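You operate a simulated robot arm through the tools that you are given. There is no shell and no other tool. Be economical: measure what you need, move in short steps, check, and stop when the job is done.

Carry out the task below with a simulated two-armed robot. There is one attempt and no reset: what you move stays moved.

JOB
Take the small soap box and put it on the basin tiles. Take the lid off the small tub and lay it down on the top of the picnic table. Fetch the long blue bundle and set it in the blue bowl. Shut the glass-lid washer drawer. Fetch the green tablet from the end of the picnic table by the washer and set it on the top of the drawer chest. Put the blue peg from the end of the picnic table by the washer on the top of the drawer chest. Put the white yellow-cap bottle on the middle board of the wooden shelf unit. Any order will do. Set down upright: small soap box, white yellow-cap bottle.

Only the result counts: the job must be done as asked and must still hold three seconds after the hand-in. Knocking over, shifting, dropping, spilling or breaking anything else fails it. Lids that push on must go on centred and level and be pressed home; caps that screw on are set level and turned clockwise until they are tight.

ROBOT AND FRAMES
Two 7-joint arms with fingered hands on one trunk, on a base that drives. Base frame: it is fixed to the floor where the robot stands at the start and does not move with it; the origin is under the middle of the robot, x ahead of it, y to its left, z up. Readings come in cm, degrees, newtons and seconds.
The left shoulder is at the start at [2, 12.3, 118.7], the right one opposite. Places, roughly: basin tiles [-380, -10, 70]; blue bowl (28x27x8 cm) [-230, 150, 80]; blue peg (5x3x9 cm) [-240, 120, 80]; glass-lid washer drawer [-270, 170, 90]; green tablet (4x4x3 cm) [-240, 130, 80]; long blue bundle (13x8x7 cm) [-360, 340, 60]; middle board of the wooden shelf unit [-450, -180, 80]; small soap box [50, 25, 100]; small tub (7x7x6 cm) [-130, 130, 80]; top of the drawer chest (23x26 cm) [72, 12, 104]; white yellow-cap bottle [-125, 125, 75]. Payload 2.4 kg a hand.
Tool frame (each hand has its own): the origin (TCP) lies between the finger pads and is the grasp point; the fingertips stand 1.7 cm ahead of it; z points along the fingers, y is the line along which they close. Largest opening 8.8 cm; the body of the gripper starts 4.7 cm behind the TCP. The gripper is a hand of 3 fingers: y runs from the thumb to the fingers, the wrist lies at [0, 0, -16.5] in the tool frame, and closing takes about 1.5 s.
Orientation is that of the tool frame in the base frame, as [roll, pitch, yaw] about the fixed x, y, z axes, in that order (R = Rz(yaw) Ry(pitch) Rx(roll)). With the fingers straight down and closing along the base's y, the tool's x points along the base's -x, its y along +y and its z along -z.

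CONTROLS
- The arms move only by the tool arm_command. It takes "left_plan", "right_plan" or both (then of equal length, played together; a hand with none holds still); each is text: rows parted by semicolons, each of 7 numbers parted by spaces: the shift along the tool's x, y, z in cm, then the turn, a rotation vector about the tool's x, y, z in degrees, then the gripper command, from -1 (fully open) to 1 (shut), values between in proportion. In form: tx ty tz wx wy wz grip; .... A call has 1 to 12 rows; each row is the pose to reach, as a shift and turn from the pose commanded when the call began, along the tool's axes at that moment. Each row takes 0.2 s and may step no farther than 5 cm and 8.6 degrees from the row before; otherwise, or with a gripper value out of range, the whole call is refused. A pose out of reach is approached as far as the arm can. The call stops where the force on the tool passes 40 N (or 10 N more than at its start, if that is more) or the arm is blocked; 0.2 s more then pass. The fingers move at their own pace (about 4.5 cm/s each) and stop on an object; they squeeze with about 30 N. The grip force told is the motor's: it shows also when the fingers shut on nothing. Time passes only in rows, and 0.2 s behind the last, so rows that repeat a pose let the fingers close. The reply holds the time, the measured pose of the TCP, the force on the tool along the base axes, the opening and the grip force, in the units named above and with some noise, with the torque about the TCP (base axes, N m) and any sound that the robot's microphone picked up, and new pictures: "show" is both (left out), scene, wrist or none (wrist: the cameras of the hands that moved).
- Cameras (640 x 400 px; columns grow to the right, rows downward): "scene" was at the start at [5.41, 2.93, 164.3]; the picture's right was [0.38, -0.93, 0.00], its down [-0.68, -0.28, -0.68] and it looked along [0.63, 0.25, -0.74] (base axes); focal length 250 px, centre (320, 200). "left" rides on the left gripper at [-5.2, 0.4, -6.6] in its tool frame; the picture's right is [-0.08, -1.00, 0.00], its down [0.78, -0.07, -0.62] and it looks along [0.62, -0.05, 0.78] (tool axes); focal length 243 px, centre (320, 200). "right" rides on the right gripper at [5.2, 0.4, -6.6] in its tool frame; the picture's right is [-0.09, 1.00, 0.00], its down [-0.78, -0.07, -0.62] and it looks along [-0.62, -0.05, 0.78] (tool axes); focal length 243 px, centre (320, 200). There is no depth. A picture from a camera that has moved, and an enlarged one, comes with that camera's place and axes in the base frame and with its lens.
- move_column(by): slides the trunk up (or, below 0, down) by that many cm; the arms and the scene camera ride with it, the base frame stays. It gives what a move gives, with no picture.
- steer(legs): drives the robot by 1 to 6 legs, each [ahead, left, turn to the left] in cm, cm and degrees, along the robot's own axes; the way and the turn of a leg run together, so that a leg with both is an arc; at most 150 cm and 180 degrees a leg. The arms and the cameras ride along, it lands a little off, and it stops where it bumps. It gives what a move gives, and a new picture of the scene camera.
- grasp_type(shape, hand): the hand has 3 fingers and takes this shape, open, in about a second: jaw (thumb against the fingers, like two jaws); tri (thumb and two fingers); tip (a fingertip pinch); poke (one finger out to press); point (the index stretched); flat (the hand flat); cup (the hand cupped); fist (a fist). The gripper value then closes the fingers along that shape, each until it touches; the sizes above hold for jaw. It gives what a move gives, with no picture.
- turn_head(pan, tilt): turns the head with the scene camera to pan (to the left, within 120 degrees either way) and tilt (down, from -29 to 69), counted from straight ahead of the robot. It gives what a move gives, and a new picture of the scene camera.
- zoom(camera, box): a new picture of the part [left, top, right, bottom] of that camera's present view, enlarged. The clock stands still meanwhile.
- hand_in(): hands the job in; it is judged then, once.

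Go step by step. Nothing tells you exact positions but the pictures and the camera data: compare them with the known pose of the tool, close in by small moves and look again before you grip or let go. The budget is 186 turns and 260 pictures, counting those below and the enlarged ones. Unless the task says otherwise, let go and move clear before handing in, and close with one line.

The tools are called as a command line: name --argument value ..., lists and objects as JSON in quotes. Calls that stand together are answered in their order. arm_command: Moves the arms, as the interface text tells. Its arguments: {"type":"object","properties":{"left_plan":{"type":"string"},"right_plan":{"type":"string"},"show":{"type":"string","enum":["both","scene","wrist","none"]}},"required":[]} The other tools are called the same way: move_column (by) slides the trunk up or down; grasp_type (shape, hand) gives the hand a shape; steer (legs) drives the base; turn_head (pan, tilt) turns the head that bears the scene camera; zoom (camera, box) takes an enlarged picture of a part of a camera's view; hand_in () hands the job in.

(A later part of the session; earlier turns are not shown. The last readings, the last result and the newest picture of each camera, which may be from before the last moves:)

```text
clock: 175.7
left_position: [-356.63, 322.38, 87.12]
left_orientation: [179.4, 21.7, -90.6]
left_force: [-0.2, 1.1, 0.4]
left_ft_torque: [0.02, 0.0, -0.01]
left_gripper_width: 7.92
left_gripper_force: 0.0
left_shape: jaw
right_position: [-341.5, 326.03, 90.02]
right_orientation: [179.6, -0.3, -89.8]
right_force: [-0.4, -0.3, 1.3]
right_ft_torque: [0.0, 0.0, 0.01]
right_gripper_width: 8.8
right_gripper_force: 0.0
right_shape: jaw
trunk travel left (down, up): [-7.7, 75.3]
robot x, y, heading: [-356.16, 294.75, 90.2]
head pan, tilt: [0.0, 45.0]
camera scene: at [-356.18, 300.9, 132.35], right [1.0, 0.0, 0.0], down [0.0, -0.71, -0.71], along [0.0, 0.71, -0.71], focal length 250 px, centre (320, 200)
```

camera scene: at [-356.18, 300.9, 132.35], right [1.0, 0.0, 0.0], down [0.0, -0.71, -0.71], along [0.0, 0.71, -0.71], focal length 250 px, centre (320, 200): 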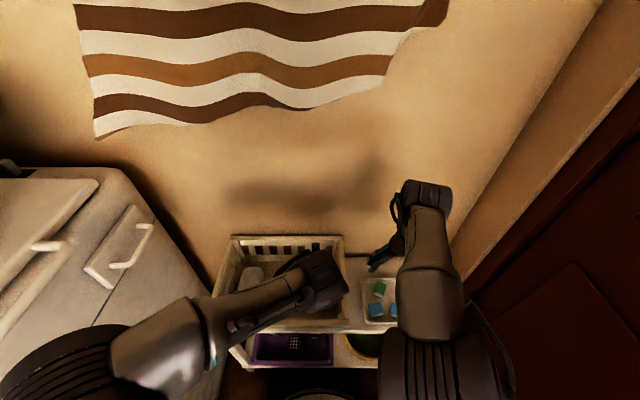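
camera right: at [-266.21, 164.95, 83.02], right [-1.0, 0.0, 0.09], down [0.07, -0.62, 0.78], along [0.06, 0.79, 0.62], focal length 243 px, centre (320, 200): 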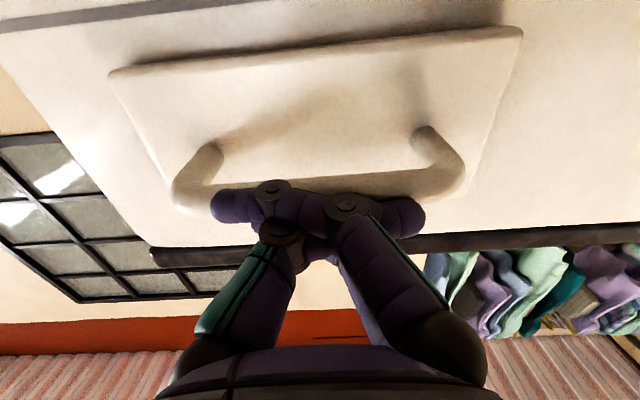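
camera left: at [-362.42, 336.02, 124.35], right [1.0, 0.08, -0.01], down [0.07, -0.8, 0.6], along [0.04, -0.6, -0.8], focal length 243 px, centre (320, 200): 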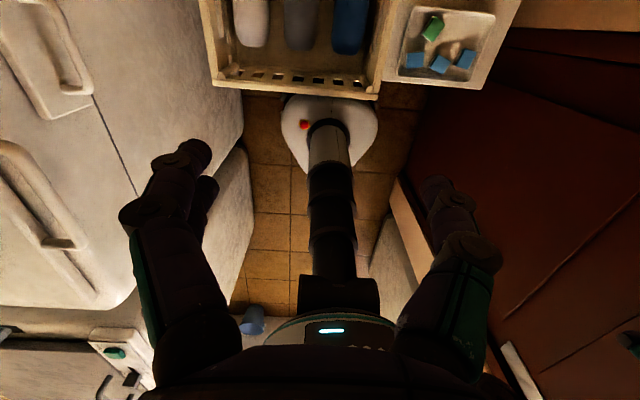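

I'll sidestep right 8 cm so the left elbow stays clear of the washer, then recentre the hand over the bundle.

steer --legs '[[0, -8, 0]]'

arm_command --left_plan "0 4 0 0 0 0 -0.8; -1.9 8 0.7 0 0 0 -0.8; -4.2 8 3 0 0 0 -0.8; -5.4 8 6 0 0 0 -0.8; -5.4 8 6 0 0 0 -0.8" --show "both"

```text
clock: 176.7
left_position: [-348.66, 322.28, 87.26]
left_orientation: [179.3, 21.7, -90.6]
left_force: [0.7, 0.6, -0.3]
left_ft_torque: [-0.01, 0.02, 0.02]
left_gripper_width: 7.94
left_gripper_force: 0.0
left_shape: jaw
right_position: [-333.55, 326.01, 90.18]
right_orientation: [179.6, -0.3, -89.8]
right_force: [-0.5, 0.2, -0.3]
right_ft_torque: [-0.01, 0.02, 0.02]
right_gripper_width: 8.83
right_gripper_force: 0.1
right_shape: jaw
trunk travel left (down, up): [-7.7, 75.3]
robot x, y, heading: [-347.89, 294.92, 90.3]
head pan, tilt: [0.0, 45.0]
camera scene: at [-348.24, 300.92, 132.36], right [1.0, 0.0, 0.0], down [0.0, -0.71, -0.71], along [0.0, 0.71, -0.71], focal length 250 px, centre (320, 200)
```

scene: 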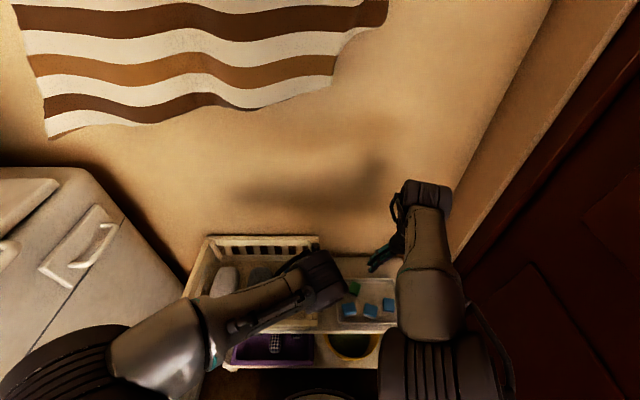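

```text
clock: 177.9
left_position: [-356.94, 329.42, 83.47]
left_orientation: [179.4, 21.7, -90.5]
left_force: [-0.3, 0.8, 0.2]
left_ft_torque: [0.0, -0.03, 0.05]
left_gripper_width: 7.93
left_gripper_force: 0.1
left_shape: jaw
right_position: [-333.53, 326.09, 90.07]
right_orientation: [179.6, -0.3, -89.7]
right_force: [-0.3, -0.9, -0.2]
right_ft_torque: [0.03, 0.02, 0.0]
right_gripper_width: 8.79
right_gripper_force: 0.0
right_shape: jaw
trunk travel left (down, up): [-7.7, 75.3]
robot x, y, heading: [-348.37, 294.71, 90.1]
head pan, tilt: [0.0, 45.0]
camera scene: at [-348.26, 300.93, 132.36], right [1.0, 0.0, 0.0], down [0.0, -0.71, -0.71], along [0.0, 0.71, -0.71], focal length 250 px, centre (320, 200)
camera left: at [-357.3, 331.74, 91.63], right [1.0, 0.07, 0.02], down [0.07, -0.96, 0.29], along [0.04, -0.29, -0.96], focal length 243 px, centre (320, 200)
```

scene: 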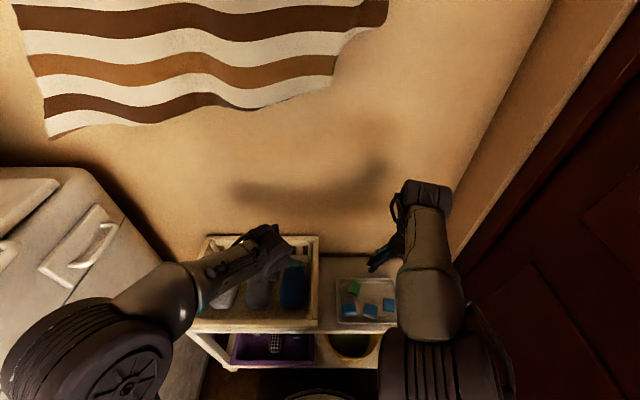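
left: 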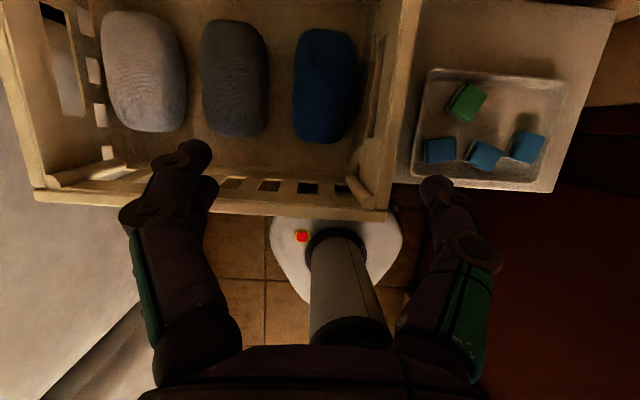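

The bundle centre is about [-356.5, 336, 60]. I'll open fully and lower toward it.

move_column --by -7.4

arm_command --left_plan "-2 0 1.5 0 0 0 -1; -3.5 0 4 0 0 0 -1; -3 0 7 0 0 0 -1; -2.2 0 10.2 0 0 0 -1; -2.2 0 10.2 0 0 0 -1" --show "both"

```text
clock: 179.1
left_position: [-356.87, 329.38, 76.16]
left_orientation: [179.4, 21.7, -90.5]
left_force: [0.3, -0.3, 0.0]
left_ft_torque: [0.03, 0.01, 0.01]
left_gripper_width: 7.91
left_gripper_force: 0.1
left_shape: jaw
right_position: [-333.51, 326.11, 82.77]
right_orientation: [179.6, -0.3, -89.6]
right_force: [-0.2, -0.2, 0.0]
right_ft_torque: [0.01, 0.02, -0.01]
right_gripper_width: 8.82
right_gripper_force: 0.1
right_shape: jaw
trunk travel left (down, up): [-0.3, 82.7]
robot x, y, heading: [-348.69, 294.78, 90.3]
head pan, tilt: [0.0, 45.0]
```

```text
clock: 180.2
left_position: [-357.0, 335.36, 67.27]
left_orientation: [179.3, 21.7, -90.6]
left_force: [0.6, 0.0, -0.3]
left_ft_torque: [-0.04, 0.01, 0.01]
left_gripper_width: 8.78
left_gripper_force: 0.0
left_shape: jaw
right_position: [-333.55, 326.12, 82.67]
right_orientation: [179.7, -0.3, -89.7]
right_force: [-0.3, 0.0, 0.0]
right_ft_torque: [0.04, 0.01, 0.0]
right_gripper_width: 8.78
right_gripper_force: 0.1
right_shape: jaw
trunk travel left (down, up): [-0.3, 82.7]
robot x, y, heading: [-348.18, 295.03, 90.1]
head pan, tilt: [0.0, 45.0]
camera scene: at [-348.25, 300.93, 124.96], right [1.0, 0.0, 0.0], down [0.0, -0.71, -0.71], along [0.0, 0.71, -0.71], focal length 250 px, centre (320, 200)
camera left: at [-357.32, 337.63, 75.42], right [1.0, 0.07, 0.02], down [0.06, -0.96, 0.29], along [0.04, -0.29, -0.96], focal length 243 px, centre (320, 200)
```

scene: 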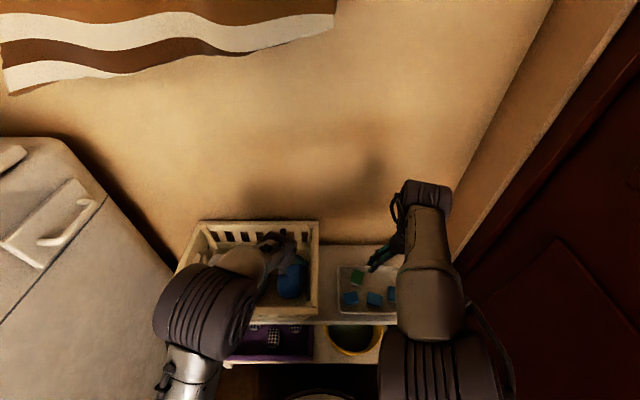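
left: 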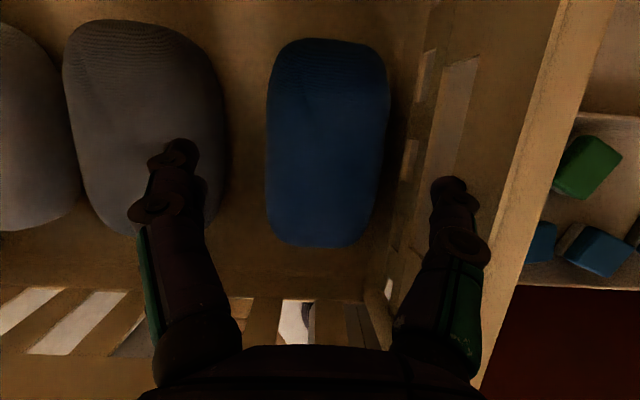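

Space is tight between the grey bundle and the basket wall. I'll set the opening near 8.1 cm, centre carefully, and go down.

arm_command --left_plan "0 -0.35 0 0 0 0 -0.85; 0.3 -0.35 1 0 0 0 -0.85; 0.6 -0.35 2 0 0 0 -0.85; 0.9 -0.35 3 0 0 0 -0.85; 1.2 -0.35 4 0 0 0 -0.85; 1.5 -0.35 5 0 0 0 -0.85; 1.87 -0.35 6 0 0 0 -0.85" --show "wrist"

```text
clock: 181.8
left_position: [-356.65, 335.75, 61.22]
left_orientation: [179.4, 21.7, -90.5]
left_force: [-0.8, 0.3, 0.0]
left_ft_torque: [0.01, 0.0, -0.01]
left_gripper_width: 8.15
left_gripper_force: 0.1
left_shape: jaw
right_position: [-333.58, 326.15, 82.68]
right_orientation: [179.6, -0.4, -89.7]
right_force: [0.8, 0.2, 1.3]
right_ft_torque: [0.01, 0.0, 0.01]
right_gripper_width: 8.77
right_gripper_force: 0.1
right_shape: jaw
trunk travel left (down, up): [-0.3, 82.7]
robot x, y, heading: [-348.38, 295.03, 90.4]
head pan, tilt: [0.0, 45.0]
camera left: at [-357.11, 338.03, 69.25], right [1.0, 0.07, 0.02], down [0.06, -0.96, 0.29], along [0.04, -0.29, -0.96], focal length 243 px, centre (320, 200)
```

left: 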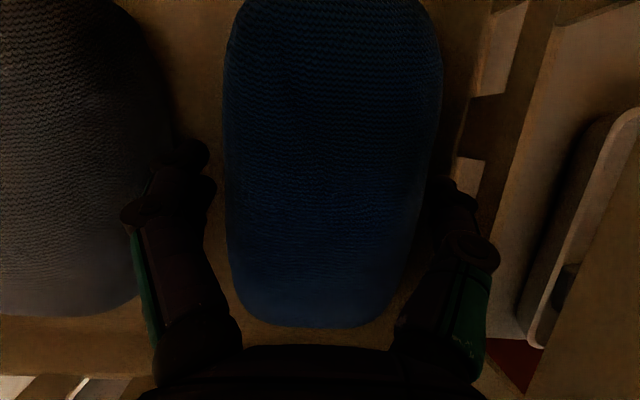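

The fingers straddle the bundle without contact, so I'll close.

arm_command --left_plan "-0.3 0 0.7 0 0 0 -0.85; -0.3 0 0.7 0 0 0 0; -0.3 0 0.7 0 0 0 1; -0.3 0 0.7 0 0 0 1; -0.3 0 0.7 0 0 0 1; -0.3 0 0.7 0 0 0 1; -0.3 0 0.7 0 0 0 1; -0.3 0 0.7 0 0 0 1" --show "none"

move_column --by 12

zoom --camera "left" --box '[0, 0, 640, 400]'

```text
clock: 183.7
left_position: [-356.72, 336.27, 60.54]
left_orientation: [179.3, 21.6, -90.4]
left_force: [0.8, 0.4, 1.3]
left_ft_torque: [0.04, 0.03, 0.0]
left_gripper_width: 6.35
left_gripper_force: 30.2
left_shape: jaw
right_position: [-333.58, 326.07, 82.86]
right_orientation: [179.6, -0.4, -89.7]
right_force: [-0.5, 0.1, 0.2]
right_ft_torque: [-0.01, -0.02, -0.02]
right_gripper_width: 8.82
right_gripper_force: 0.0
right_shape: jaw
trunk travel left (down, up): [-0.3, 82.7]
robot x, y, heading: [-348.61, 294.99, 90.3]
head pan, tilt: [0.0, 45.0]
```

```text
clock: 185.2
left_position: [-356.76, 336.35, 72.68]
left_orientation: [179.4, 21.6, -90.5]
left_force: [0.2, -0.4, -1.7]
left_ft_torque: [0.0, -0.03, 0.04]
left_gripper_width: 6.34
left_gripper_force: 30.3
left_shape: jaw
right_position: [-333.46, 326.06, 94.75]
right_orientation: [179.6, -0.3, -89.6]
right_force: [0.1, 0.5, 0.5]
right_ft_torque: [0.03, -0.03, 0.0]
right_gripper_width: 8.82
right_gripper_force: 0.0
right_shape: jaw
trunk travel left (down, up): [-12.3, 70.7]
robot x, y, heading: [-348.27, 295.07, 90.4]
head pan, tilt: [0.0, 45.0]
```

```text
1.00 times, centred on (320, 200) of left (not enlarged: the box is as wide or as high as the picture)
camera zoom: at [-357.09, 338.58, 80.65], right [1.0, 0.07, 0.02], down [0.07, -0.96, 0.29], along [0.04, -0.29, -0.96], focal length 243 px, centre (320, 200)
```

zoom: 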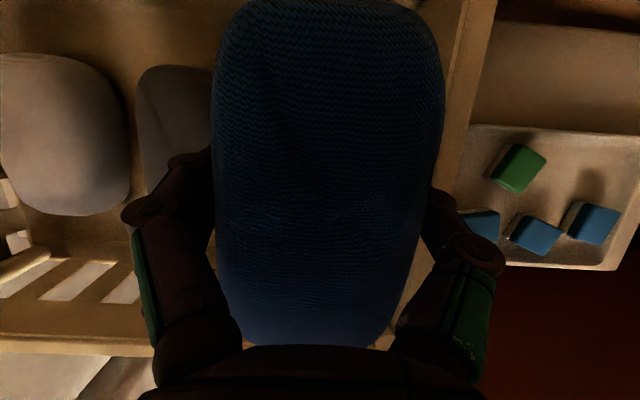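

The bundle is held. I'll lift clear of the basket rim, pull it back toward me, then raise and back out.

move_column --by 8

arm_command --left_plan "2.8 0 -1.1 0 0 0 1; 5.6 0 -2.2 0 0 0 1; 8.4 0 -3.3 0 0 0 1; 11.1 0 -4.4 0 0 0 1" --show "none"

move_column --by 22

steer --legs '[[-60, 8, 0], [-60, 0, 0], [-30, -30, 0]]'

```text
clock: 186.3
left_position: [-356.75, 336.35, 80.51]
left_orientation: [179.4, 21.7, -90.5]
left_force: [-0.5, -0.3, -1.9]
left_ft_torque: [0.02, 0.04, 0.02]
left_gripper_width: 6.32
left_gripper_force: 30.2
left_shape: jaw
right_position: [-333.62, 326.12, 102.8]
right_orientation: [179.6, -0.3, -89.7]
right_force: [-0.6, -0.1, 1.1]
right_ft_torque: [0.0, 0.0, -0.04]
right_gripper_width: 8.79
right_gripper_force: 0.1
right_shape: jaw
trunk travel left (down, up): [-20.3, 62.7]
robot x, y, heading: [-348.38, 294.9, 90.1]
head pan, tilt: [0.0, 45.0]
```

```text
clock: 187.3
left_position: [-357.08, 324.41, 80.55]
left_orientation: [179.4, 21.7, -90.5]
left_force: [-0.3, -0.6, -1.6]
left_ft_torque: [0.02, 0.02, 0.01]
left_gripper_width: 6.34
left_gripper_force: 30.3
left_shape: jaw
right_position: [-333.64, 326.01, 102.81]
right_orientation: [179.6, -0.3, -89.7]
right_force: [-0.4, 0.4, -0.2]
right_ft_torque: [0.04, 0.02, 0.0]
right_gripper_width: 8.79
right_gripper_force: 0.1
right_shape: jaw
trunk travel left (down, up): [-20.3, 62.7]
robot x, y, heading: [-348.23, 294.78, 90.2]
head pan, tilt: [0.0, 45.0]
```

```text
clock: 189.7
left_position: [-356.94, 324.55, 102.54]
left_orientation: [179.5, 21.8, -90.5]
left_force: [0.8, -0.1, -2.0]
left_ft_torque: [0.03, -0.01, 0.01]
left_gripper_width: 6.34
left_gripper_force: 30.1
left_shape: jaw
right_position: [-333.55, 325.99, 124.85]
right_orientation: [179.6, -0.3, -89.7]
right_force: [-0.8, 0.1, 0.7]
right_ft_torque: [0.0, -0.01, 0.02]
right_gripper_width: 8.81
right_gripper_force: 0.0
right_shape: jaw
trunk travel left (down, up): [-42.3, 40.7]
robot x, y, heading: [-347.88, 294.59, 90.2]
head pan, tilt: [0.0, 45.0]
```

```text
clock: 198.3
left_position: [-335.25, 172.56, 102.47]
left_orientation: [179.3, 21.8, -91.4]
left_force: [-0.8, 0.3, -1.1]
left_ft_torque: [-0.02, -0.01, -0.01]
left_gripper_width: 6.36
left_gripper_force: 30.3
left_shape: jaw
right_position: [-311.82, 173.71, 124.72]
right_orientation: [179.5, -0.3, -90.6]
right_force: [0.1, 0.1, 0.2]
right_ft_torque: [0.01, 0.01, -0.01]
right_gripper_width: 8.83
right_gripper_force: 0.0
right_shape: jaw
trunk travel left (down, up): [-42.3, 40.7]
robot x, y, heading: [-326.82, 142.89, 89.4]
head pan, tilt: [0.0, 45.0]
camera scene: at [-326.9, 148.89, 166.96], right [1.0, -0.01, 0.0], down [-0.01, -0.71, -0.71], along [0.01, 0.71, -0.71], focal length 250 px, centre (320, 200)
```

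scene: 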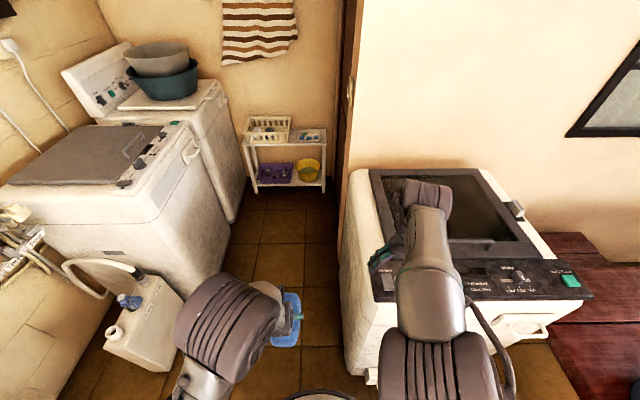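

I'll back away from the washer, turn right to face the picnic table's end, and look.

move_column --by 6

steer --legs '[[-15, -8, 0], [0, 0, -89.4]]'

turn_head --pan 0 --tilt 35

zoom --camera "scene" --box '[220, 100, 420, 225]'

```text
clock: 199.3
left_position: [-335.32, 172.68, 108.53]
left_orientation: [179.4, 21.7, -91.4]
left_force: [-0.5, -0.3, -1.3]
left_ft_torque: [0.0, 0.0, 0.01]
left_gripper_width: 6.34
left_gripper_force: 29.8
left_shape: jaw
right_position: [-311.89, 173.94, 130.72]
right_orientation: [179.6, -0.3, -90.5]
right_force: [0.1, 1.2, 0.7]
right_ft_torque: [0.01, 0.03, -0.02]
right_gripper_width: 8.78
right_gripper_force: 0.0
right_shape: jaw
trunk travel left (down, up): [-48.3, 34.7]
robot x, y, heading: [-327.14, 143.03, 89.6]
head pan, tilt: [0.0, 45.0]
```

```text
clock: 204.6
left_position: [-289.24, 135.54, 108.51]
left_orientation: [179.4, 21.7, 177.8]
left_force: [0.8, -0.2, -1.2]
left_ft_torque: [0.01, 0.06, 0.0]
left_gripper_width: 6.35
left_gripper_force: 29.6
left_shape: jaw
right_position: [-288.47, 112.09, 130.8]
right_orientation: [179.7, -0.3, 178.8]
right_force: [1.1, -0.5, -0.4]
right_ft_torque: [-0.02, 0.0, 0.0]
right_gripper_width: 8.82
right_gripper_force: 0.1
right_shape: jaw
trunk travel left (down, up): [-48.3, 34.7]
robot x, y, heading: [-319.24, 127.64, -1.4]
head pan, tilt: [0.0, 45.0]
camera scene: at [-313.04, 127.39, 172.96], right [-0.02, -1.0, 0.0], down [-0.71, 0.02, -0.71], along [0.71, -0.02, -0.71], focal length 250 px, centre (320, 200)
```

scene: 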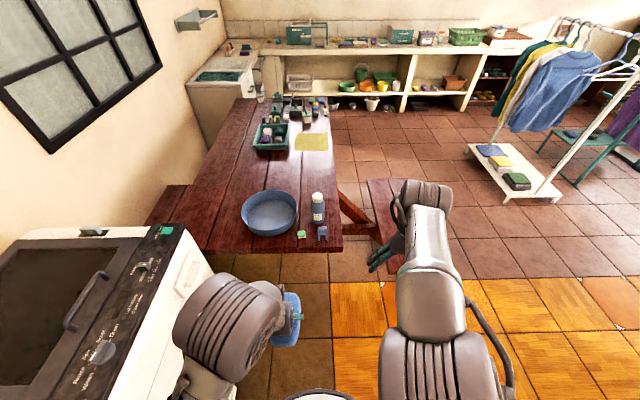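

```text
clock: 205.4
left_position: [-289.39, 135.41, 108.56]
left_orientation: [179.4, 21.7, 177.9]
left_force: [-0.6, -0.3, -0.8]
left_ft_torque: [-0.02, 0.02, -0.05]
left_gripper_width: 6.33
left_gripper_force: 29.7
left_shape: jaw
right_position: [-288.37, 111.99, 130.78]
right_orientation: [179.6, -0.3, 178.9]
right_force: [0.3, -0.5, 0.2]
right_ft_torque: [-0.01, -0.02, -0.01]
right_gripper_width: 8.8
right_gripper_force: 0.0
right_shape: jaw
trunk travel left (down, up): [-48.3, 34.7]
robot x, y, heading: [-319.16, 127.45, -1.3]
head pan, tilt: [0.0, 35.0]
camera scene: at [-312.36, 127.38, 174.43], right [-0.02, -1.0, 0.0], down [-0.57, 0.01, -0.82], along [0.82, -0.02, -0.57], focal length 250 px, centre (320, 200)
```

scene: 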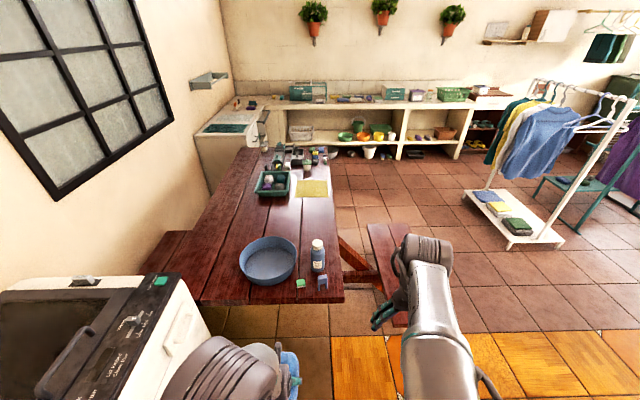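

```text
3.20 times, centred on (320, 162) of scene
camera zoom: at [-312.36, 127.38, 174.43], right [-0.02, -1.0, 0.0], down [-0.57, 0.01, -0.82], along [0.82, -0.02, -0.57], focal length 799 px, centre (320, 320)
```

zoom: 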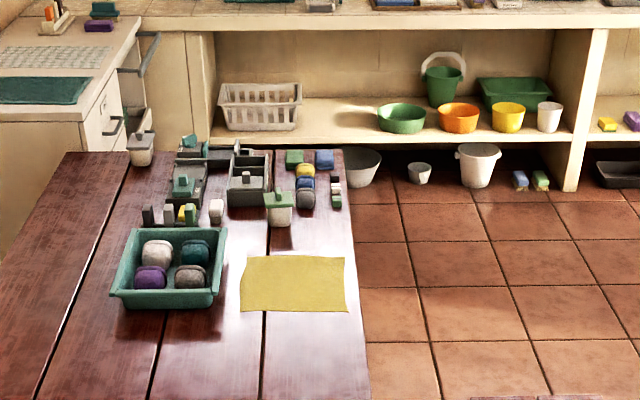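

The bowl is near [-224, 150], the peg near [-241, 124], and the tablet near [-239, 135]. I'll drive up to the table's end.

steer --legs '[[47, 6, 1.3]]'

turn_head --pan 10 --tilt 50

```text
clock: 208.2
left_position: [-242.8, 142.04, 108.44]
left_orientation: [179.4, 21.7, 179.8]
left_force: [0.2, -0.1, -1.9]
left_ft_torque: [-0.01, 0.0, 0.0]
left_gripper_width: 6.36
left_gripper_force: 29.9
left_shape: jaw
right_position: [-241.25, 118.61, 130.73]
right_orientation: [179.6, -0.3, -179.6]
right_force: [-0.5, 0.6, 0.6]
right_ft_torque: [0.02, 0.0, 0.01]
right_gripper_width: 8.79
right_gripper_force: 0.0
right_shape: jaw
trunk travel left (down, up): [-48.3, 34.7]
robot x, y, heading: [-272.37, 133.22, 0.4]
head pan, tilt: [0.0, 35.0]
camera scene: at [-265.61, 133.21, 174.43], right [0.01, -1.0, 0.0], down [-0.57, 0.0, -0.82], along [0.82, 0.01, -0.57], focal length 250 px, centre (320, 200)
```

scene: 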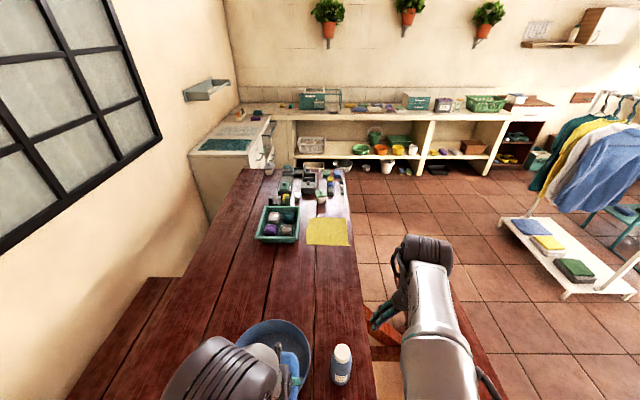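

```text
clock: 208.9
left_position: [-243.0, 141.99, 108.47]
left_orientation: [179.4, 21.7, 179.7]
left_force: [0.1, -0.6, -1.5]
left_ft_torque: [-0.03, 0.01, 0.03]
left_gripper_width: 6.31
left_gripper_force: 29.5
left_shape: jaw
right_position: [-241.19, 118.73, 130.77]
right_orientation: [179.6, -0.3, -179.5]
right_force: [0.2, 0.1, 0.2]
right_ft_torque: [0.01, -0.01, -0.01]
right_gripper_width: 8.78
right_gripper_force: 0.2
right_shape: jaw
trunk travel left (down, up): [-48.3, 34.7]
robot x, y, heading: [-272.44, 133.08, 0.4]
head pan, tilt: [10.0, 50.0]
camera scene: at [-266.95, 134.52, 172.27], right [0.18, -0.98, 0.0], down [-0.75, -0.14, -0.64], along [0.63, 0.12, -0.77], focal length 250 px, centre (320, 200)
```

scene: 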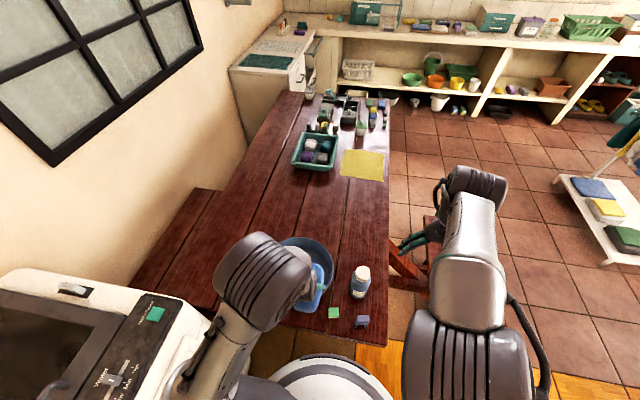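

I'll carry the bundle over the bowl centre and lower it partway.

arm_command --left_plan "-4 1.9 1.6 0 0 0 1; -8 3.8 3.2 0 0 0 1; -12 5.7 4.8 0 0 0 1; -15.8 7.5 6.3 0 0 0 1; -15.8 7.5 6.3 0 0 0 1" --show "none"

move_column --by -17

turn_head --pan 10 --tilt 50

zoom --camera "left" --box '[0, 0, 640, 400]'

```text
clock: 210.1
left_position: [-226.04, 149.56, 108.41]
left_orientation: [179.4, 21.6, 179.7]
left_force: [0.1, -0.1, -1.4]
left_ft_torque: [0.0, -0.01, 0.03]
left_gripper_width: 6.35
left_gripper_force: 29.8
left_shape: jaw
right_position: [-241.31, 118.66, 130.79]
right_orientation: [179.6, -0.2, -179.5]
right_force: [1.3, -0.6, -0.4]
right_ft_torque: [0.01, 0.03, 0.02]
right_gripper_width: 8.77
right_gripper_force: 0.0
right_shape: jaw
trunk travel left (down, up): [-48.3, 34.7]
robot x, y, heading: [-272.75, 133.36, 0.4]
head pan, tilt: [10.0, 50.0]
```

```text
clock: 212.1
left_position: [-225.92, 149.57, 91.5]
left_orientation: [179.4, 21.7, 179.8]
left_force: [0.4, -0.4, -2.5]
left_ft_torque: [0.01, -0.01, -0.03]
left_gripper_width: 6.32
left_gripper_force: 29.8
left_shape: jaw
right_position: [-241.22, 118.62, 113.86]
right_orientation: [179.6, -0.2, -179.5]
right_force: [0.9, 0.5, -0.3]
right_ft_torque: [-0.03, 0.01, 0.0]
right_gripper_width: 8.78
right_gripper_force: 0.1
right_shape: jaw
trunk travel left (down, up): [-31.3, 51.7]
robot x, y, heading: [-272.75, 133.39, 0.5]
head pan, tilt: [10.0, 50.0]
```

```text
clock: 212.7
left_position: [-225.91, 149.61, 91.5]
left_orientation: [179.3, 21.7, 179.7]
left_force: [1.3, -0.1, -1.3]
left_ft_torque: [-0.02, 0.0, -0.01]
left_gripper_width: 6.34
left_gripper_force: 29.8
left_shape: jaw
right_position: [-241.22, 118.62, 113.65]
right_orientation: [179.6, -0.2, -179.6]
right_force: [-0.2, -0.7, -0.4]
right_ft_torque: [0.04, 0.01, -0.02]
right_gripper_width: 8.78
right_gripper_force: 0.1
right_shape: jaw
trunk travel left (down, up): [-31.3, 51.7]
robot x, y, heading: [-272.82, 133.09, 0.4]
head pan, tilt: [10.0, 50.0]
camera scene: at [-266.92, 134.53, 155.27], right [0.18, -0.98, 0.0], down [-0.75, -0.14, -0.64], along [0.63, 0.12, -0.77], focal length 250 px, centre (320, 200)
```

scene: 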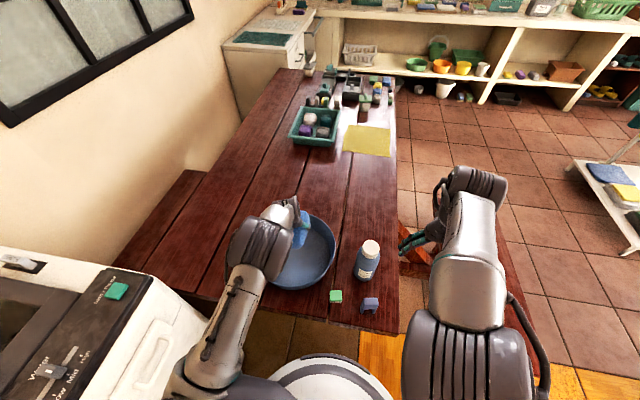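

```text
1.00 times, centred on (320, 200) of left (not enlarged: the box is as wide or as high as the picture)
camera zoom: at [-223.58, 149.86, 99.55], right [0.08, -1.0, 0.02], down [-0.96, -0.07, 0.29], along [-0.29, -0.04, -0.96], focal length 243 px, centre (320, 200)
```

zoom: 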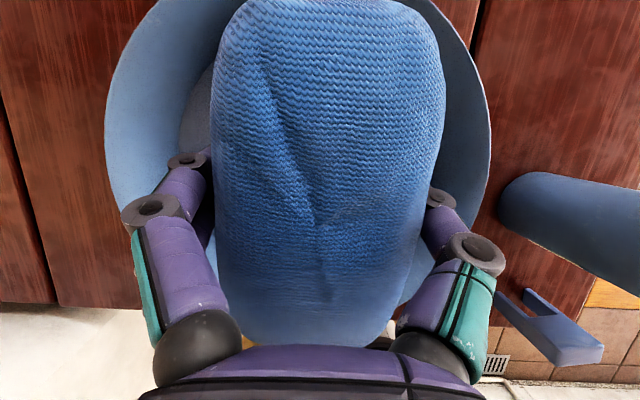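

The bundle is over the bowl. I'll lower it to just above the bottom, then gently down.

move_column --by -8

arm_command --left_plan "0.3 1 0.5 0 0 0 1; 0.5 1 1 0 0 0 1; 0.7 1 1.5 0 0 0 1; 0.9 1 2 0 0 0 1; 1.1 1 2.5 0 0 0 1; 1.3 1 3 0 0 0 1; 1.5 1 3.5 0 0 0 1" --show "wrist"

```text
clock: 213.8
left_position: [-225.87, 149.6, 83.45]
left_orientation: [179.3, 21.6, 179.7]
left_force: [-0.7, 1.2, -1.5]
left_ft_torque: [0.03, 0.01, -0.01]
left_gripper_width: 6.33
left_gripper_force: 29.8
left_shape: jaw
right_position: [-241.29, 118.65, 105.77]
right_orientation: [179.6, -0.3, -179.5]
right_force: [-0.6, 0.4, 0.0]
right_ft_torque: [0.01, -0.02, 0.01]
right_gripper_width: 8.8
right_gripper_force: 0.1
right_shape: jaw
trunk travel left (down, up): [-23.3, 59.7]
robot x, y, heading: [-272.55, 133.5, 0.6]
head pan, tilt: [10.0, 50.0]
```

```text
clock: 215.4
left_position: [-226.05, 150.61, 79.62]
left_orientation: [179.4, 21.8, 179.6]
left_force: [0.0, 0.3, -1.6]
left_ft_torque: [-0.01, 0.03, 0.0]
left_gripper_width: 6.36
left_gripper_force: 30.0
left_shape: jaw
right_position: [-241.13, 118.69, 105.61]
right_orientation: [179.6, -0.4, -179.5]
right_force: [0.4, 0.2, 0.0]
right_ft_torque: [-0.01, 0.01, -0.04]
right_gripper_width: 8.79
right_gripper_force: 0.1
right_shape: jaw
trunk travel left (down, up): [-23.3, 59.7]
robot x, y, heading: [-273.02, 133.04, 0.3]
head pan, tilt: [10.0, 50.0]
camera left: at [-223.71, 150.88, 87.74], right [0.08, -1.0, 0.02], down [-0.96, -0.07, 0.29], along [-0.29, -0.04, -0.96], focal length 243 px, centre (320, 200)
```

left: 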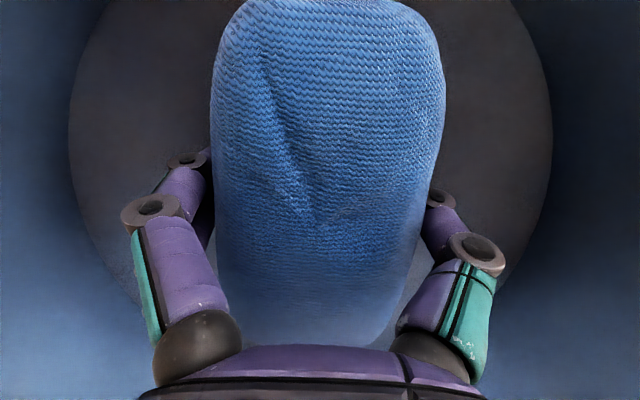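

arm_command --left_plan "0.15 0 0.37 0 0 0 1; 0.3 0 0.74 0 0 0 1; 0.45 0 1.1 0 0 0 1; 0.6 0 1.5 0 0 0 1; 0.75 0 1.86 0 0 0 1; 0.9 0 2.2 0 0 0 1; 1.05 0 2.6 0 0 0 1" --show "none"

```text
clock: 216.8
left_position: [-226.03, 150.5, 77.73]
left_orientation: [179.3, 22.4, 179.6]
left_force: [-6.4, -3.6, 20.2]
left_ft_torque: [0.05, 0.05, 0.03]
left_gripper_width: 6.11
left_gripper_force: 30.4
left_shape: jaw
right_position: [-241.44, 118.62, 105.77]
right_orientation: [179.6, -0.3, -179.4]
right_force: [-0.7, -0.4, 0.0]
right_ft_torque: [-0.02, 0.01, -0.02]
right_gripper_width: 8.83
right_gripper_force: 0.1
right_shape: jaw
trunk travel left (down, up): [-23.3, 59.7]
robot x, y, heading: [-272.58, 132.95, 0.6]
head pan, tilt: [10.0, 50.0]
stopped in row 6 (left hand): the force on the tool passed its limit at 42 N (the readings are from after the stop); the commanded pose is now the measured one
```

Contact with the bowl bottom. I'll ease up, release, and rise.

arm_command --left_plan "-0.1 0 -0.25 0 0 0 1; -0.1 0 -0.25 0 0 0 0; -0.1 0 -0.25 0 0 0 -1; -0.1 0 -0.25 0 0 0 -1; -0.1 0 -0.25 0 0 0 -1; -0.1 0 -0.25 0 0 0 -1; -1 0 -2.4 0 0 0 -1; -2.2 0 -5.6 0 0 0 -1; -4 0 -10 0 0 0 -1; -5.6 0 -14 0 0 0 -1" --show "both"

```text
clock: 219.0
left_position: [-226.2, 150.71, 92.79]
left_orientation: [179.3, 22.0, 179.7]
left_force: [0.3, 0.4, 0.1]
left_ft_torque: [0.01, -0.02, -0.04]
left_gripper_width: 8.79
left_gripper_force: 0.0
left_shape: jaw
right_position: [-241.25, 118.56, 105.71]
right_orientation: [179.6, -0.3, -179.5]
right_force: [-0.1, 0.2, -0.3]
right_ft_torque: [-0.01, -0.01, -0.03]
right_gripper_width: 8.8
right_gripper_force: 0.1
right_shape: jaw
trunk travel left (down, up): [-23.3, 59.7]
robot x, y, heading: [-272.73, 132.99, 0.4]
head pan, tilt: [10.0, 50.0]
camera scene: at [-266.95, 134.52, 147.27], right [0.18, -0.98, 0.0], down [-0.75, -0.14, -0.64], along [0.63, 0.12, -0.77], focal length 250 px, centre (320, 200)
camera left: at [-223.82, 150.94, 100.82], right [0.08, -1.0, 0.02], down [-0.96, -0.07, 0.28], along [-0.28, -0.04, -0.96], focal length 243 px, centre (320, 200)
```

scene: 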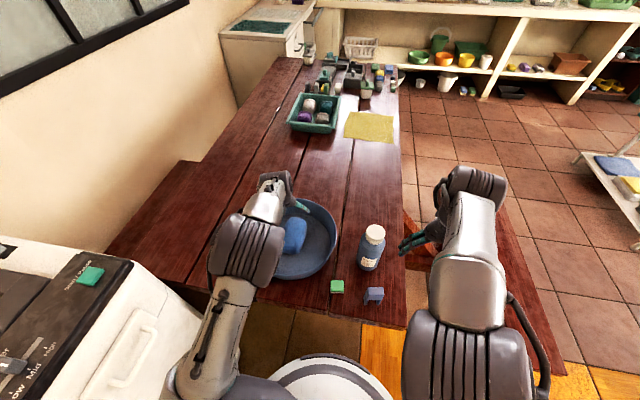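
left: 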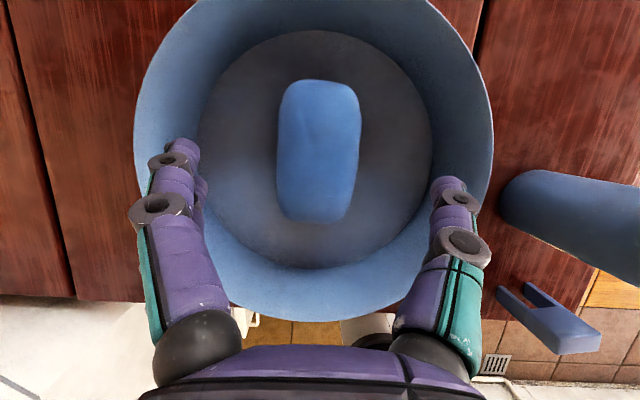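

zoom --camera "scene" --box '[300, 210, 420, 320]'

zoom --camera "left" --box '[440, 150, 640, 400]'

```text
3.64 times, centred on (360, 265) of scene
camera zoom: at [-266.95, 134.52, 147.27], right [0.18, -0.98, 0.0], down [-0.75, -0.14, -0.64], along [0.63, 0.12, -0.77], focal length 907 px, centre (174, -36)
```

zoom: 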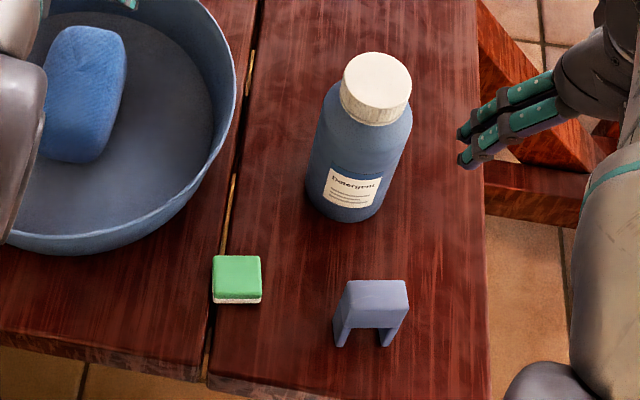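

```text
1.60 times, centred on (540, 275) of left
camera zoom: at [-223.82, 150.94, 100.82], right [0.08, -1.0, 0.02], down [-0.96, -0.07, 0.28], along [-0.28, -0.04, -0.96], focal length 388 px, centre (-32, 80)
```

zoom: 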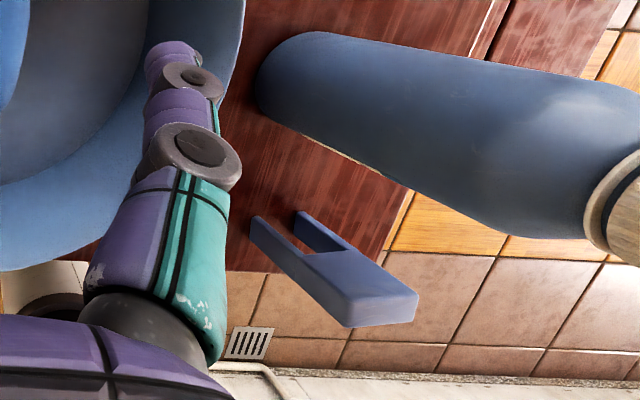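

The bundle rests in the bowl. Next the green tablet, near [-240.4, 134.8]: I'll bring the left hand over it, pointing straight down.

arm_command --left_plan "1 0 -3 0 0 0 -1; 4 -3 -4 0 4 0 -1; 6 -6.2 -5 0 9 0 -1; 8.1 -9.4 -6 0 14 0 -1; 10.1 -12.6 -7 0 19 0 -1; 12.1 -15.9 -8.1 0 22 0 -1; 12.1 -15.9 -8.1 0 22 0 -1" --show "none"

arm_command --left_plan "0 0 2 0 0 -5 -1; 0 0 4 0 0 -10 -1; 0 0 4 0 0 -10 -1" --show "both"

```text
clock: 220.6
left_position: [-240.24, 134.2, 95.76]
left_orientation: [179.4, 0.0, 179.9]
left_force: [0.4, -0.5, -0.1]
left_ft_torque: [-0.02, 0.04, -0.01]
left_gripper_width: 8.82
left_gripper_force: 0.0
left_shape: jaw
right_position: [-241.17, 118.58, 105.68]
right_orientation: [179.7, -0.3, -179.5]
right_force: [1.0, 0.2, 0.1]
right_ft_torque: [0.0, -0.03, -0.01]
right_gripper_width: 8.77
right_gripper_force: 0.0
right_shape: jaw
trunk travel left (down, up): [-23.3, 59.7]
robot x, y, heading: [-272.95, 133.08, 0.5]
head pan, tilt: [10.0, 50.0]
```

```text
clock: 221.4
left_position: [-240.3, 134.52, 91.66]
left_orientation: [179.4, 0.0, -170.0]
left_force: [0.2, 0.1, 0.4]
left_ft_torque: [0.02, 0.01, 0.01]
left_gripper_width: 8.78
left_gripper_force: 0.0
left_shape: jaw
right_position: [-241.24, 118.63, 105.75]
right_orientation: [179.7, -0.2, -179.5]
right_force: [0.3, 0.1, 0.3]
right_ft_torque: [0.03, -0.01, 0.02]
right_gripper_width: 8.84
right_gripper_force: 0.1
right_shape: jaw
trunk travel left (down, up): [-23.3, 59.7]
robot x, y, heading: [-272.74, 133.0, 0.2]
head pan, tilt: [10.0, 50.0]
camera scene: at [-266.94, 134.51, 147.27], right [0.18, -0.98, 0.0], down [-0.75, -0.14, -0.64], along [0.63, 0.12, -0.77], focal length 250 px, centre (320, 200)
camera left: at [-235.26, 135.61, 98.35], right [0.26, -0.97, -0.01], down [-0.76, -0.21, 0.62], along [-0.6, -0.15, -0.79], focal length 243 px, centre (320, 200)
```

scene: 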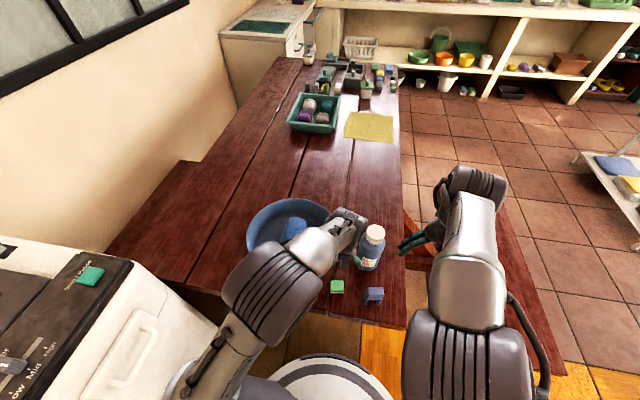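
left: 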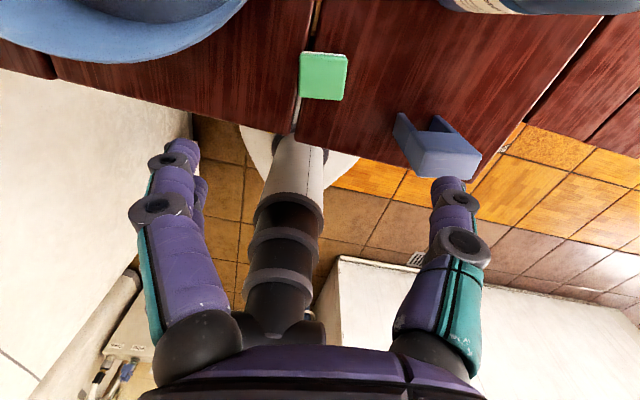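

The tablet is at about [-239.5, 134.6], with its top near z=76.7. I'll narrow the opening to avoid the peg and lower.

arm_command --left_plan "-0.4 0 0 0 0 0 -0.36; -0.8 0 0 0 0 0 -0.36; -0.8 0 0 0 0 0 -0.36" --show "none"

move_column --by -11

zoom --camera "left" --box '[0, 0, 640, 400]'

```text
clock: 222.2
left_position: [-239.46, 134.6, 91.59]
left_orientation: [179.4, 0.1, -170.1]
left_force: [-0.5, 0.3, -0.1]
left_ft_torque: [0.01, -0.03, 0.02]
left_gripper_width: 5.99
left_gripper_force: 0.3
left_shape: jaw
right_position: [-241.13, 118.61, 105.71]
right_orientation: [179.7, -0.3, -179.5]
right_force: [0.0, -0.1, 0.1]
right_ft_torque: [-0.01, -0.02, -0.04]
right_gripper_width: 8.8
right_gripper_force: 0.0
right_shape: jaw
trunk travel left (down, up): [-23.3, 59.7]
robot x, y, heading: [-272.52, 133.09, 0.3]
head pan, tilt: [10.0, 50.0]
```

```text
clock: 223.6
left_position: [-239.52, 134.74, 80.66]
left_orientation: [179.3, 0.3, -170.0]
left_force: [-0.6, 0.2, 0.7]
left_ft_torque: [0.03, -0.04, 0.01]
left_gripper_width: 6.0
left_gripper_force: 0.1
left_shape: jaw
right_position: [-241.28, 118.62, 94.73]
right_orientation: [179.6, -0.2, -179.6]
right_force: [0.0, -0.5, 0.1]
right_ft_torque: [0.01, -0.02, 0.0]
right_gripper_width: 8.8
right_gripper_force: 0.1
right_shape: jaw
trunk travel left (down, up): [-12.3, 70.7]
robot x, y, heading: [-272.43, 133.35, 0.2]
head pan, tilt: [10.0, 50.0]
```

```text
1.00 times, centred on (320, 200) of left (not enlarged: the box is as wide or as high as the picture)
camera zoom: at [-234.45, 135.79, 87.35], right [0.26, -0.97, -0.01], down [-0.76, -0.21, 0.62], along [-0.6, -0.15, -0.79], focal length 243 px, centre (320, 200)
```

zoom: 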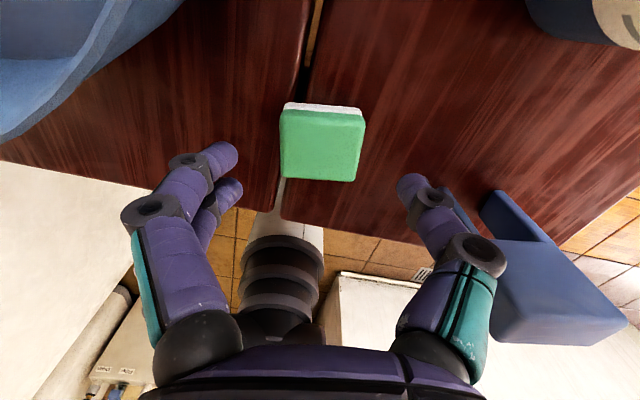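

arm_command --left_plan "-0.1 0 1 0 0 0 -0.36; -0.1 0 2 0 0 0 -0.36; -0.1 0 3 0 0 0 -0.36; -0.1 0 3.8 0 0 0 -0.36; -0.1 0 4.3 0 0 0 -0.36; -0.1 0 4.6 0 0 0 -0.36; -0.1 0 4.8 0 0 0 -0.36" --show "wrist"

```text
clock: 225.0
left_position: [-239.36, 134.56, 76.63]
left_orientation: [179.6, 0.7, -170.0]
left_force: [-4.9, -1.0, 25.9]
left_ft_torque: [0.12, 0.16, 0.04]
left_gripper_width: 5.88
left_gripper_force: 0.1
left_shape: jaw
right_position: [-241.48, 118.52, 94.83]
right_orientation: [179.6, -0.3, -179.4]
right_force: [0.7, -1.1, -0.9]
right_ft_torque: [0.01, 0.01, 0.04]
right_gripper_width: 8.8
right_gripper_force: 0.0
right_shape: jaw
trunk travel left (down, up): [-12.3, 70.7]
robot x, y, heading: [-272.92, 133.09, 0.3]
head pan, tilt: [10.0, 50.0]
stopped in row 6 (left hand): the force on the tool passed its limit at 46 N (the readings are from after the stop); the commanded pose is now the measured one
camera left: at [-234.38, 135.76, 83.3], right [0.26, -0.97, 0.0], down [-0.76, -0.21, 0.61], along [-0.59, -0.15, -0.79], focal length 243 px, centre (320, 200)
```

left: 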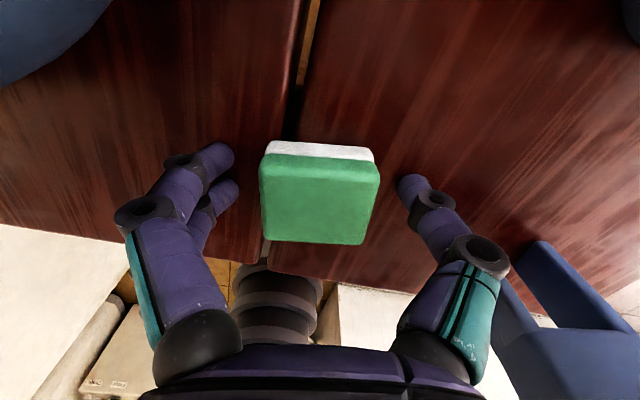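

The fingertips reached the table. I'll rise 0.2 and close on the tablet.

arm_command --left_plan "0 0 -0.2 0 0 0 -0.36; 0 0 -0.2 0 0 0 0.3; 0 0 -0.2 0 0 0 1; 0 0 -0.2 0 0 0 1; 0 0 -0.2 0 0 0 1; 0 0 -0.2 0 0 0 1; 0 0 -0.2 0 0 0 1; 0 0 -1.2 0 0 0 1; 0 0 -5 0 0 0 1; 0 0 -9 0 0 0 1; 0 0 -13 0 0 0 1" --show "wrist"

```text
clock: 227.4
left_position: [-239.26, 134.53, 89.54]
left_orientation: [179.6, 0.4, -170.0]
left_force: [0.0, -0.7, -0.1]
left_ft_torque: [0.0, 0.0, -0.01]
left_gripper_width: 3.36
left_gripper_force: 29.9
left_shape: jaw
right_position: [-241.35, 118.59, 94.67]
right_orientation: [179.6, -0.3, -179.5]
right_force: [0.1, 0.6, -0.1]
right_ft_torque: [0.02, 0.01, -0.01]
right_gripper_width: 8.78
right_gripper_force: 0.1
right_shape: jaw
trunk travel left (down, up): [-12.3, 70.7]
robot x, y, heading: [-272.62, 132.99, 0.3]
head pan, tilt: [10.0, 50.0]
camera left: at [-234.26, 135.73, 96.24], right [0.26, -0.97, -0.01], down [-0.76, -0.21, 0.62], along [-0.6, -0.15, -0.79], focal length 243 px, centre (320, 200)
```

left: 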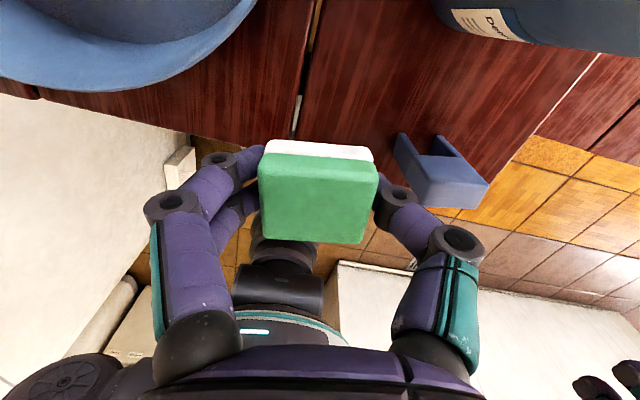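

The tablet is held. I'll move the left hand aside and bring the right hand over the peg, near [-241.2, 125.1].

arm_command --left_plan "0 4 -2 0 0 0 1; 0 8 -4 0 0 0 1; 0 12 -6 0 0 0 1; 0 16 -8 0 0 0 1; 0 19 -10 0 0 0 1; 0 19 -10 0 0 0 1" --right_plan "0 0 0 0 0 0 -1; 0 0 0 0 0 -3 -1; 0 1 0 0 0 -6 -1; 0 3.5 0 0 0 -9 -1; -0.2 6.5 0 0 0 -9 -1; -0.2 6.5 0 0 0 -9 -1" --show "both"

```text
clock: 228.8
left_position: [-242.42, 152.85, 99.44]
left_orientation: [179.6, 0.4, -170.0]
left_force: [0.3, -0.5, -1.0]
left_ft_torque: [-0.01, 0.01, -0.03]
left_gripper_width: 3.4
left_gripper_force: 30.4
left_shape: jaw
right_position: [-241.23, 125.03, 94.68]
right_orientation: [179.5, -0.1, -170.4]
right_force: [-0.1, 0.3, 0.1]
right_ft_torque: [-0.01, -0.02, 0.0]
right_gripper_width: 8.79
right_gripper_force: 0.1
right_shape: jaw
trunk travel left (down, up): [-12.3, 70.7]
robot x, y, heading: [-272.69, 133.17, 0.4]
head pan, tilt: [10.0, 50.0]
camera scene: at [-266.95, 134.53, 136.27], right [0.18, -0.98, 0.0], down [-0.75, -0.14, -0.64], along [0.63, 0.12, -0.77], focal length 250 px, centre (320, 200)
camera right: at [-246.33, 124.57, 101.3], right [-0.08, 1.0, 0.01], down [0.78, 0.06, 0.62], along [0.62, 0.06, -0.79], focal length 243 px, centre (320, 200)
camera left: at [-237.45, 154.12, 106.17], right [0.26, -0.97, -0.01], down [-0.76, -0.21, 0.61], along [-0.6, -0.15, -0.79], focal length 243 px, centre (320, 200)
```

scene: 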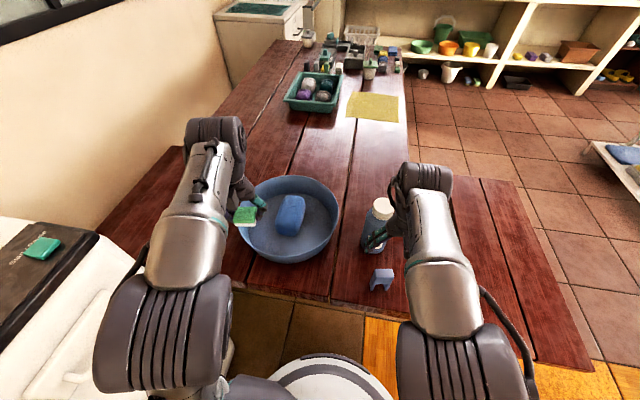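
right: 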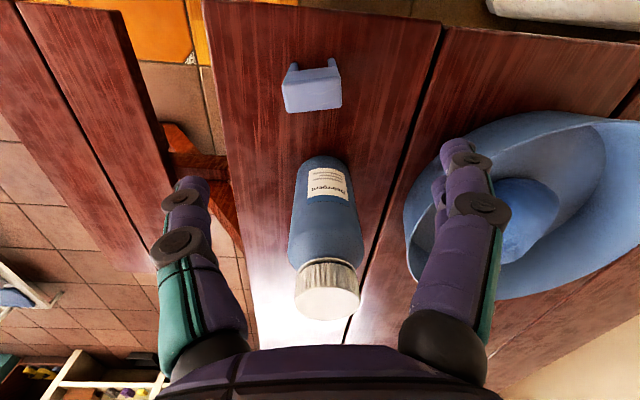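
left: 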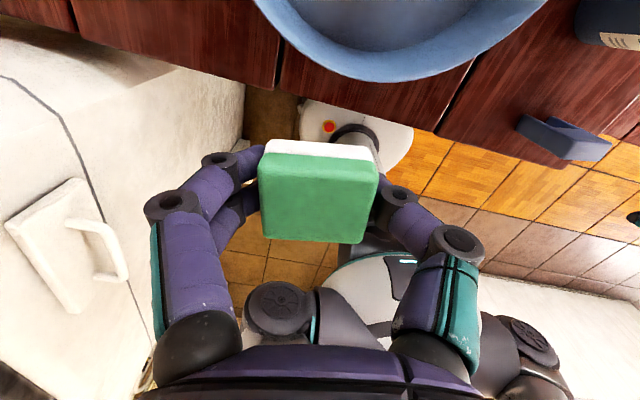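

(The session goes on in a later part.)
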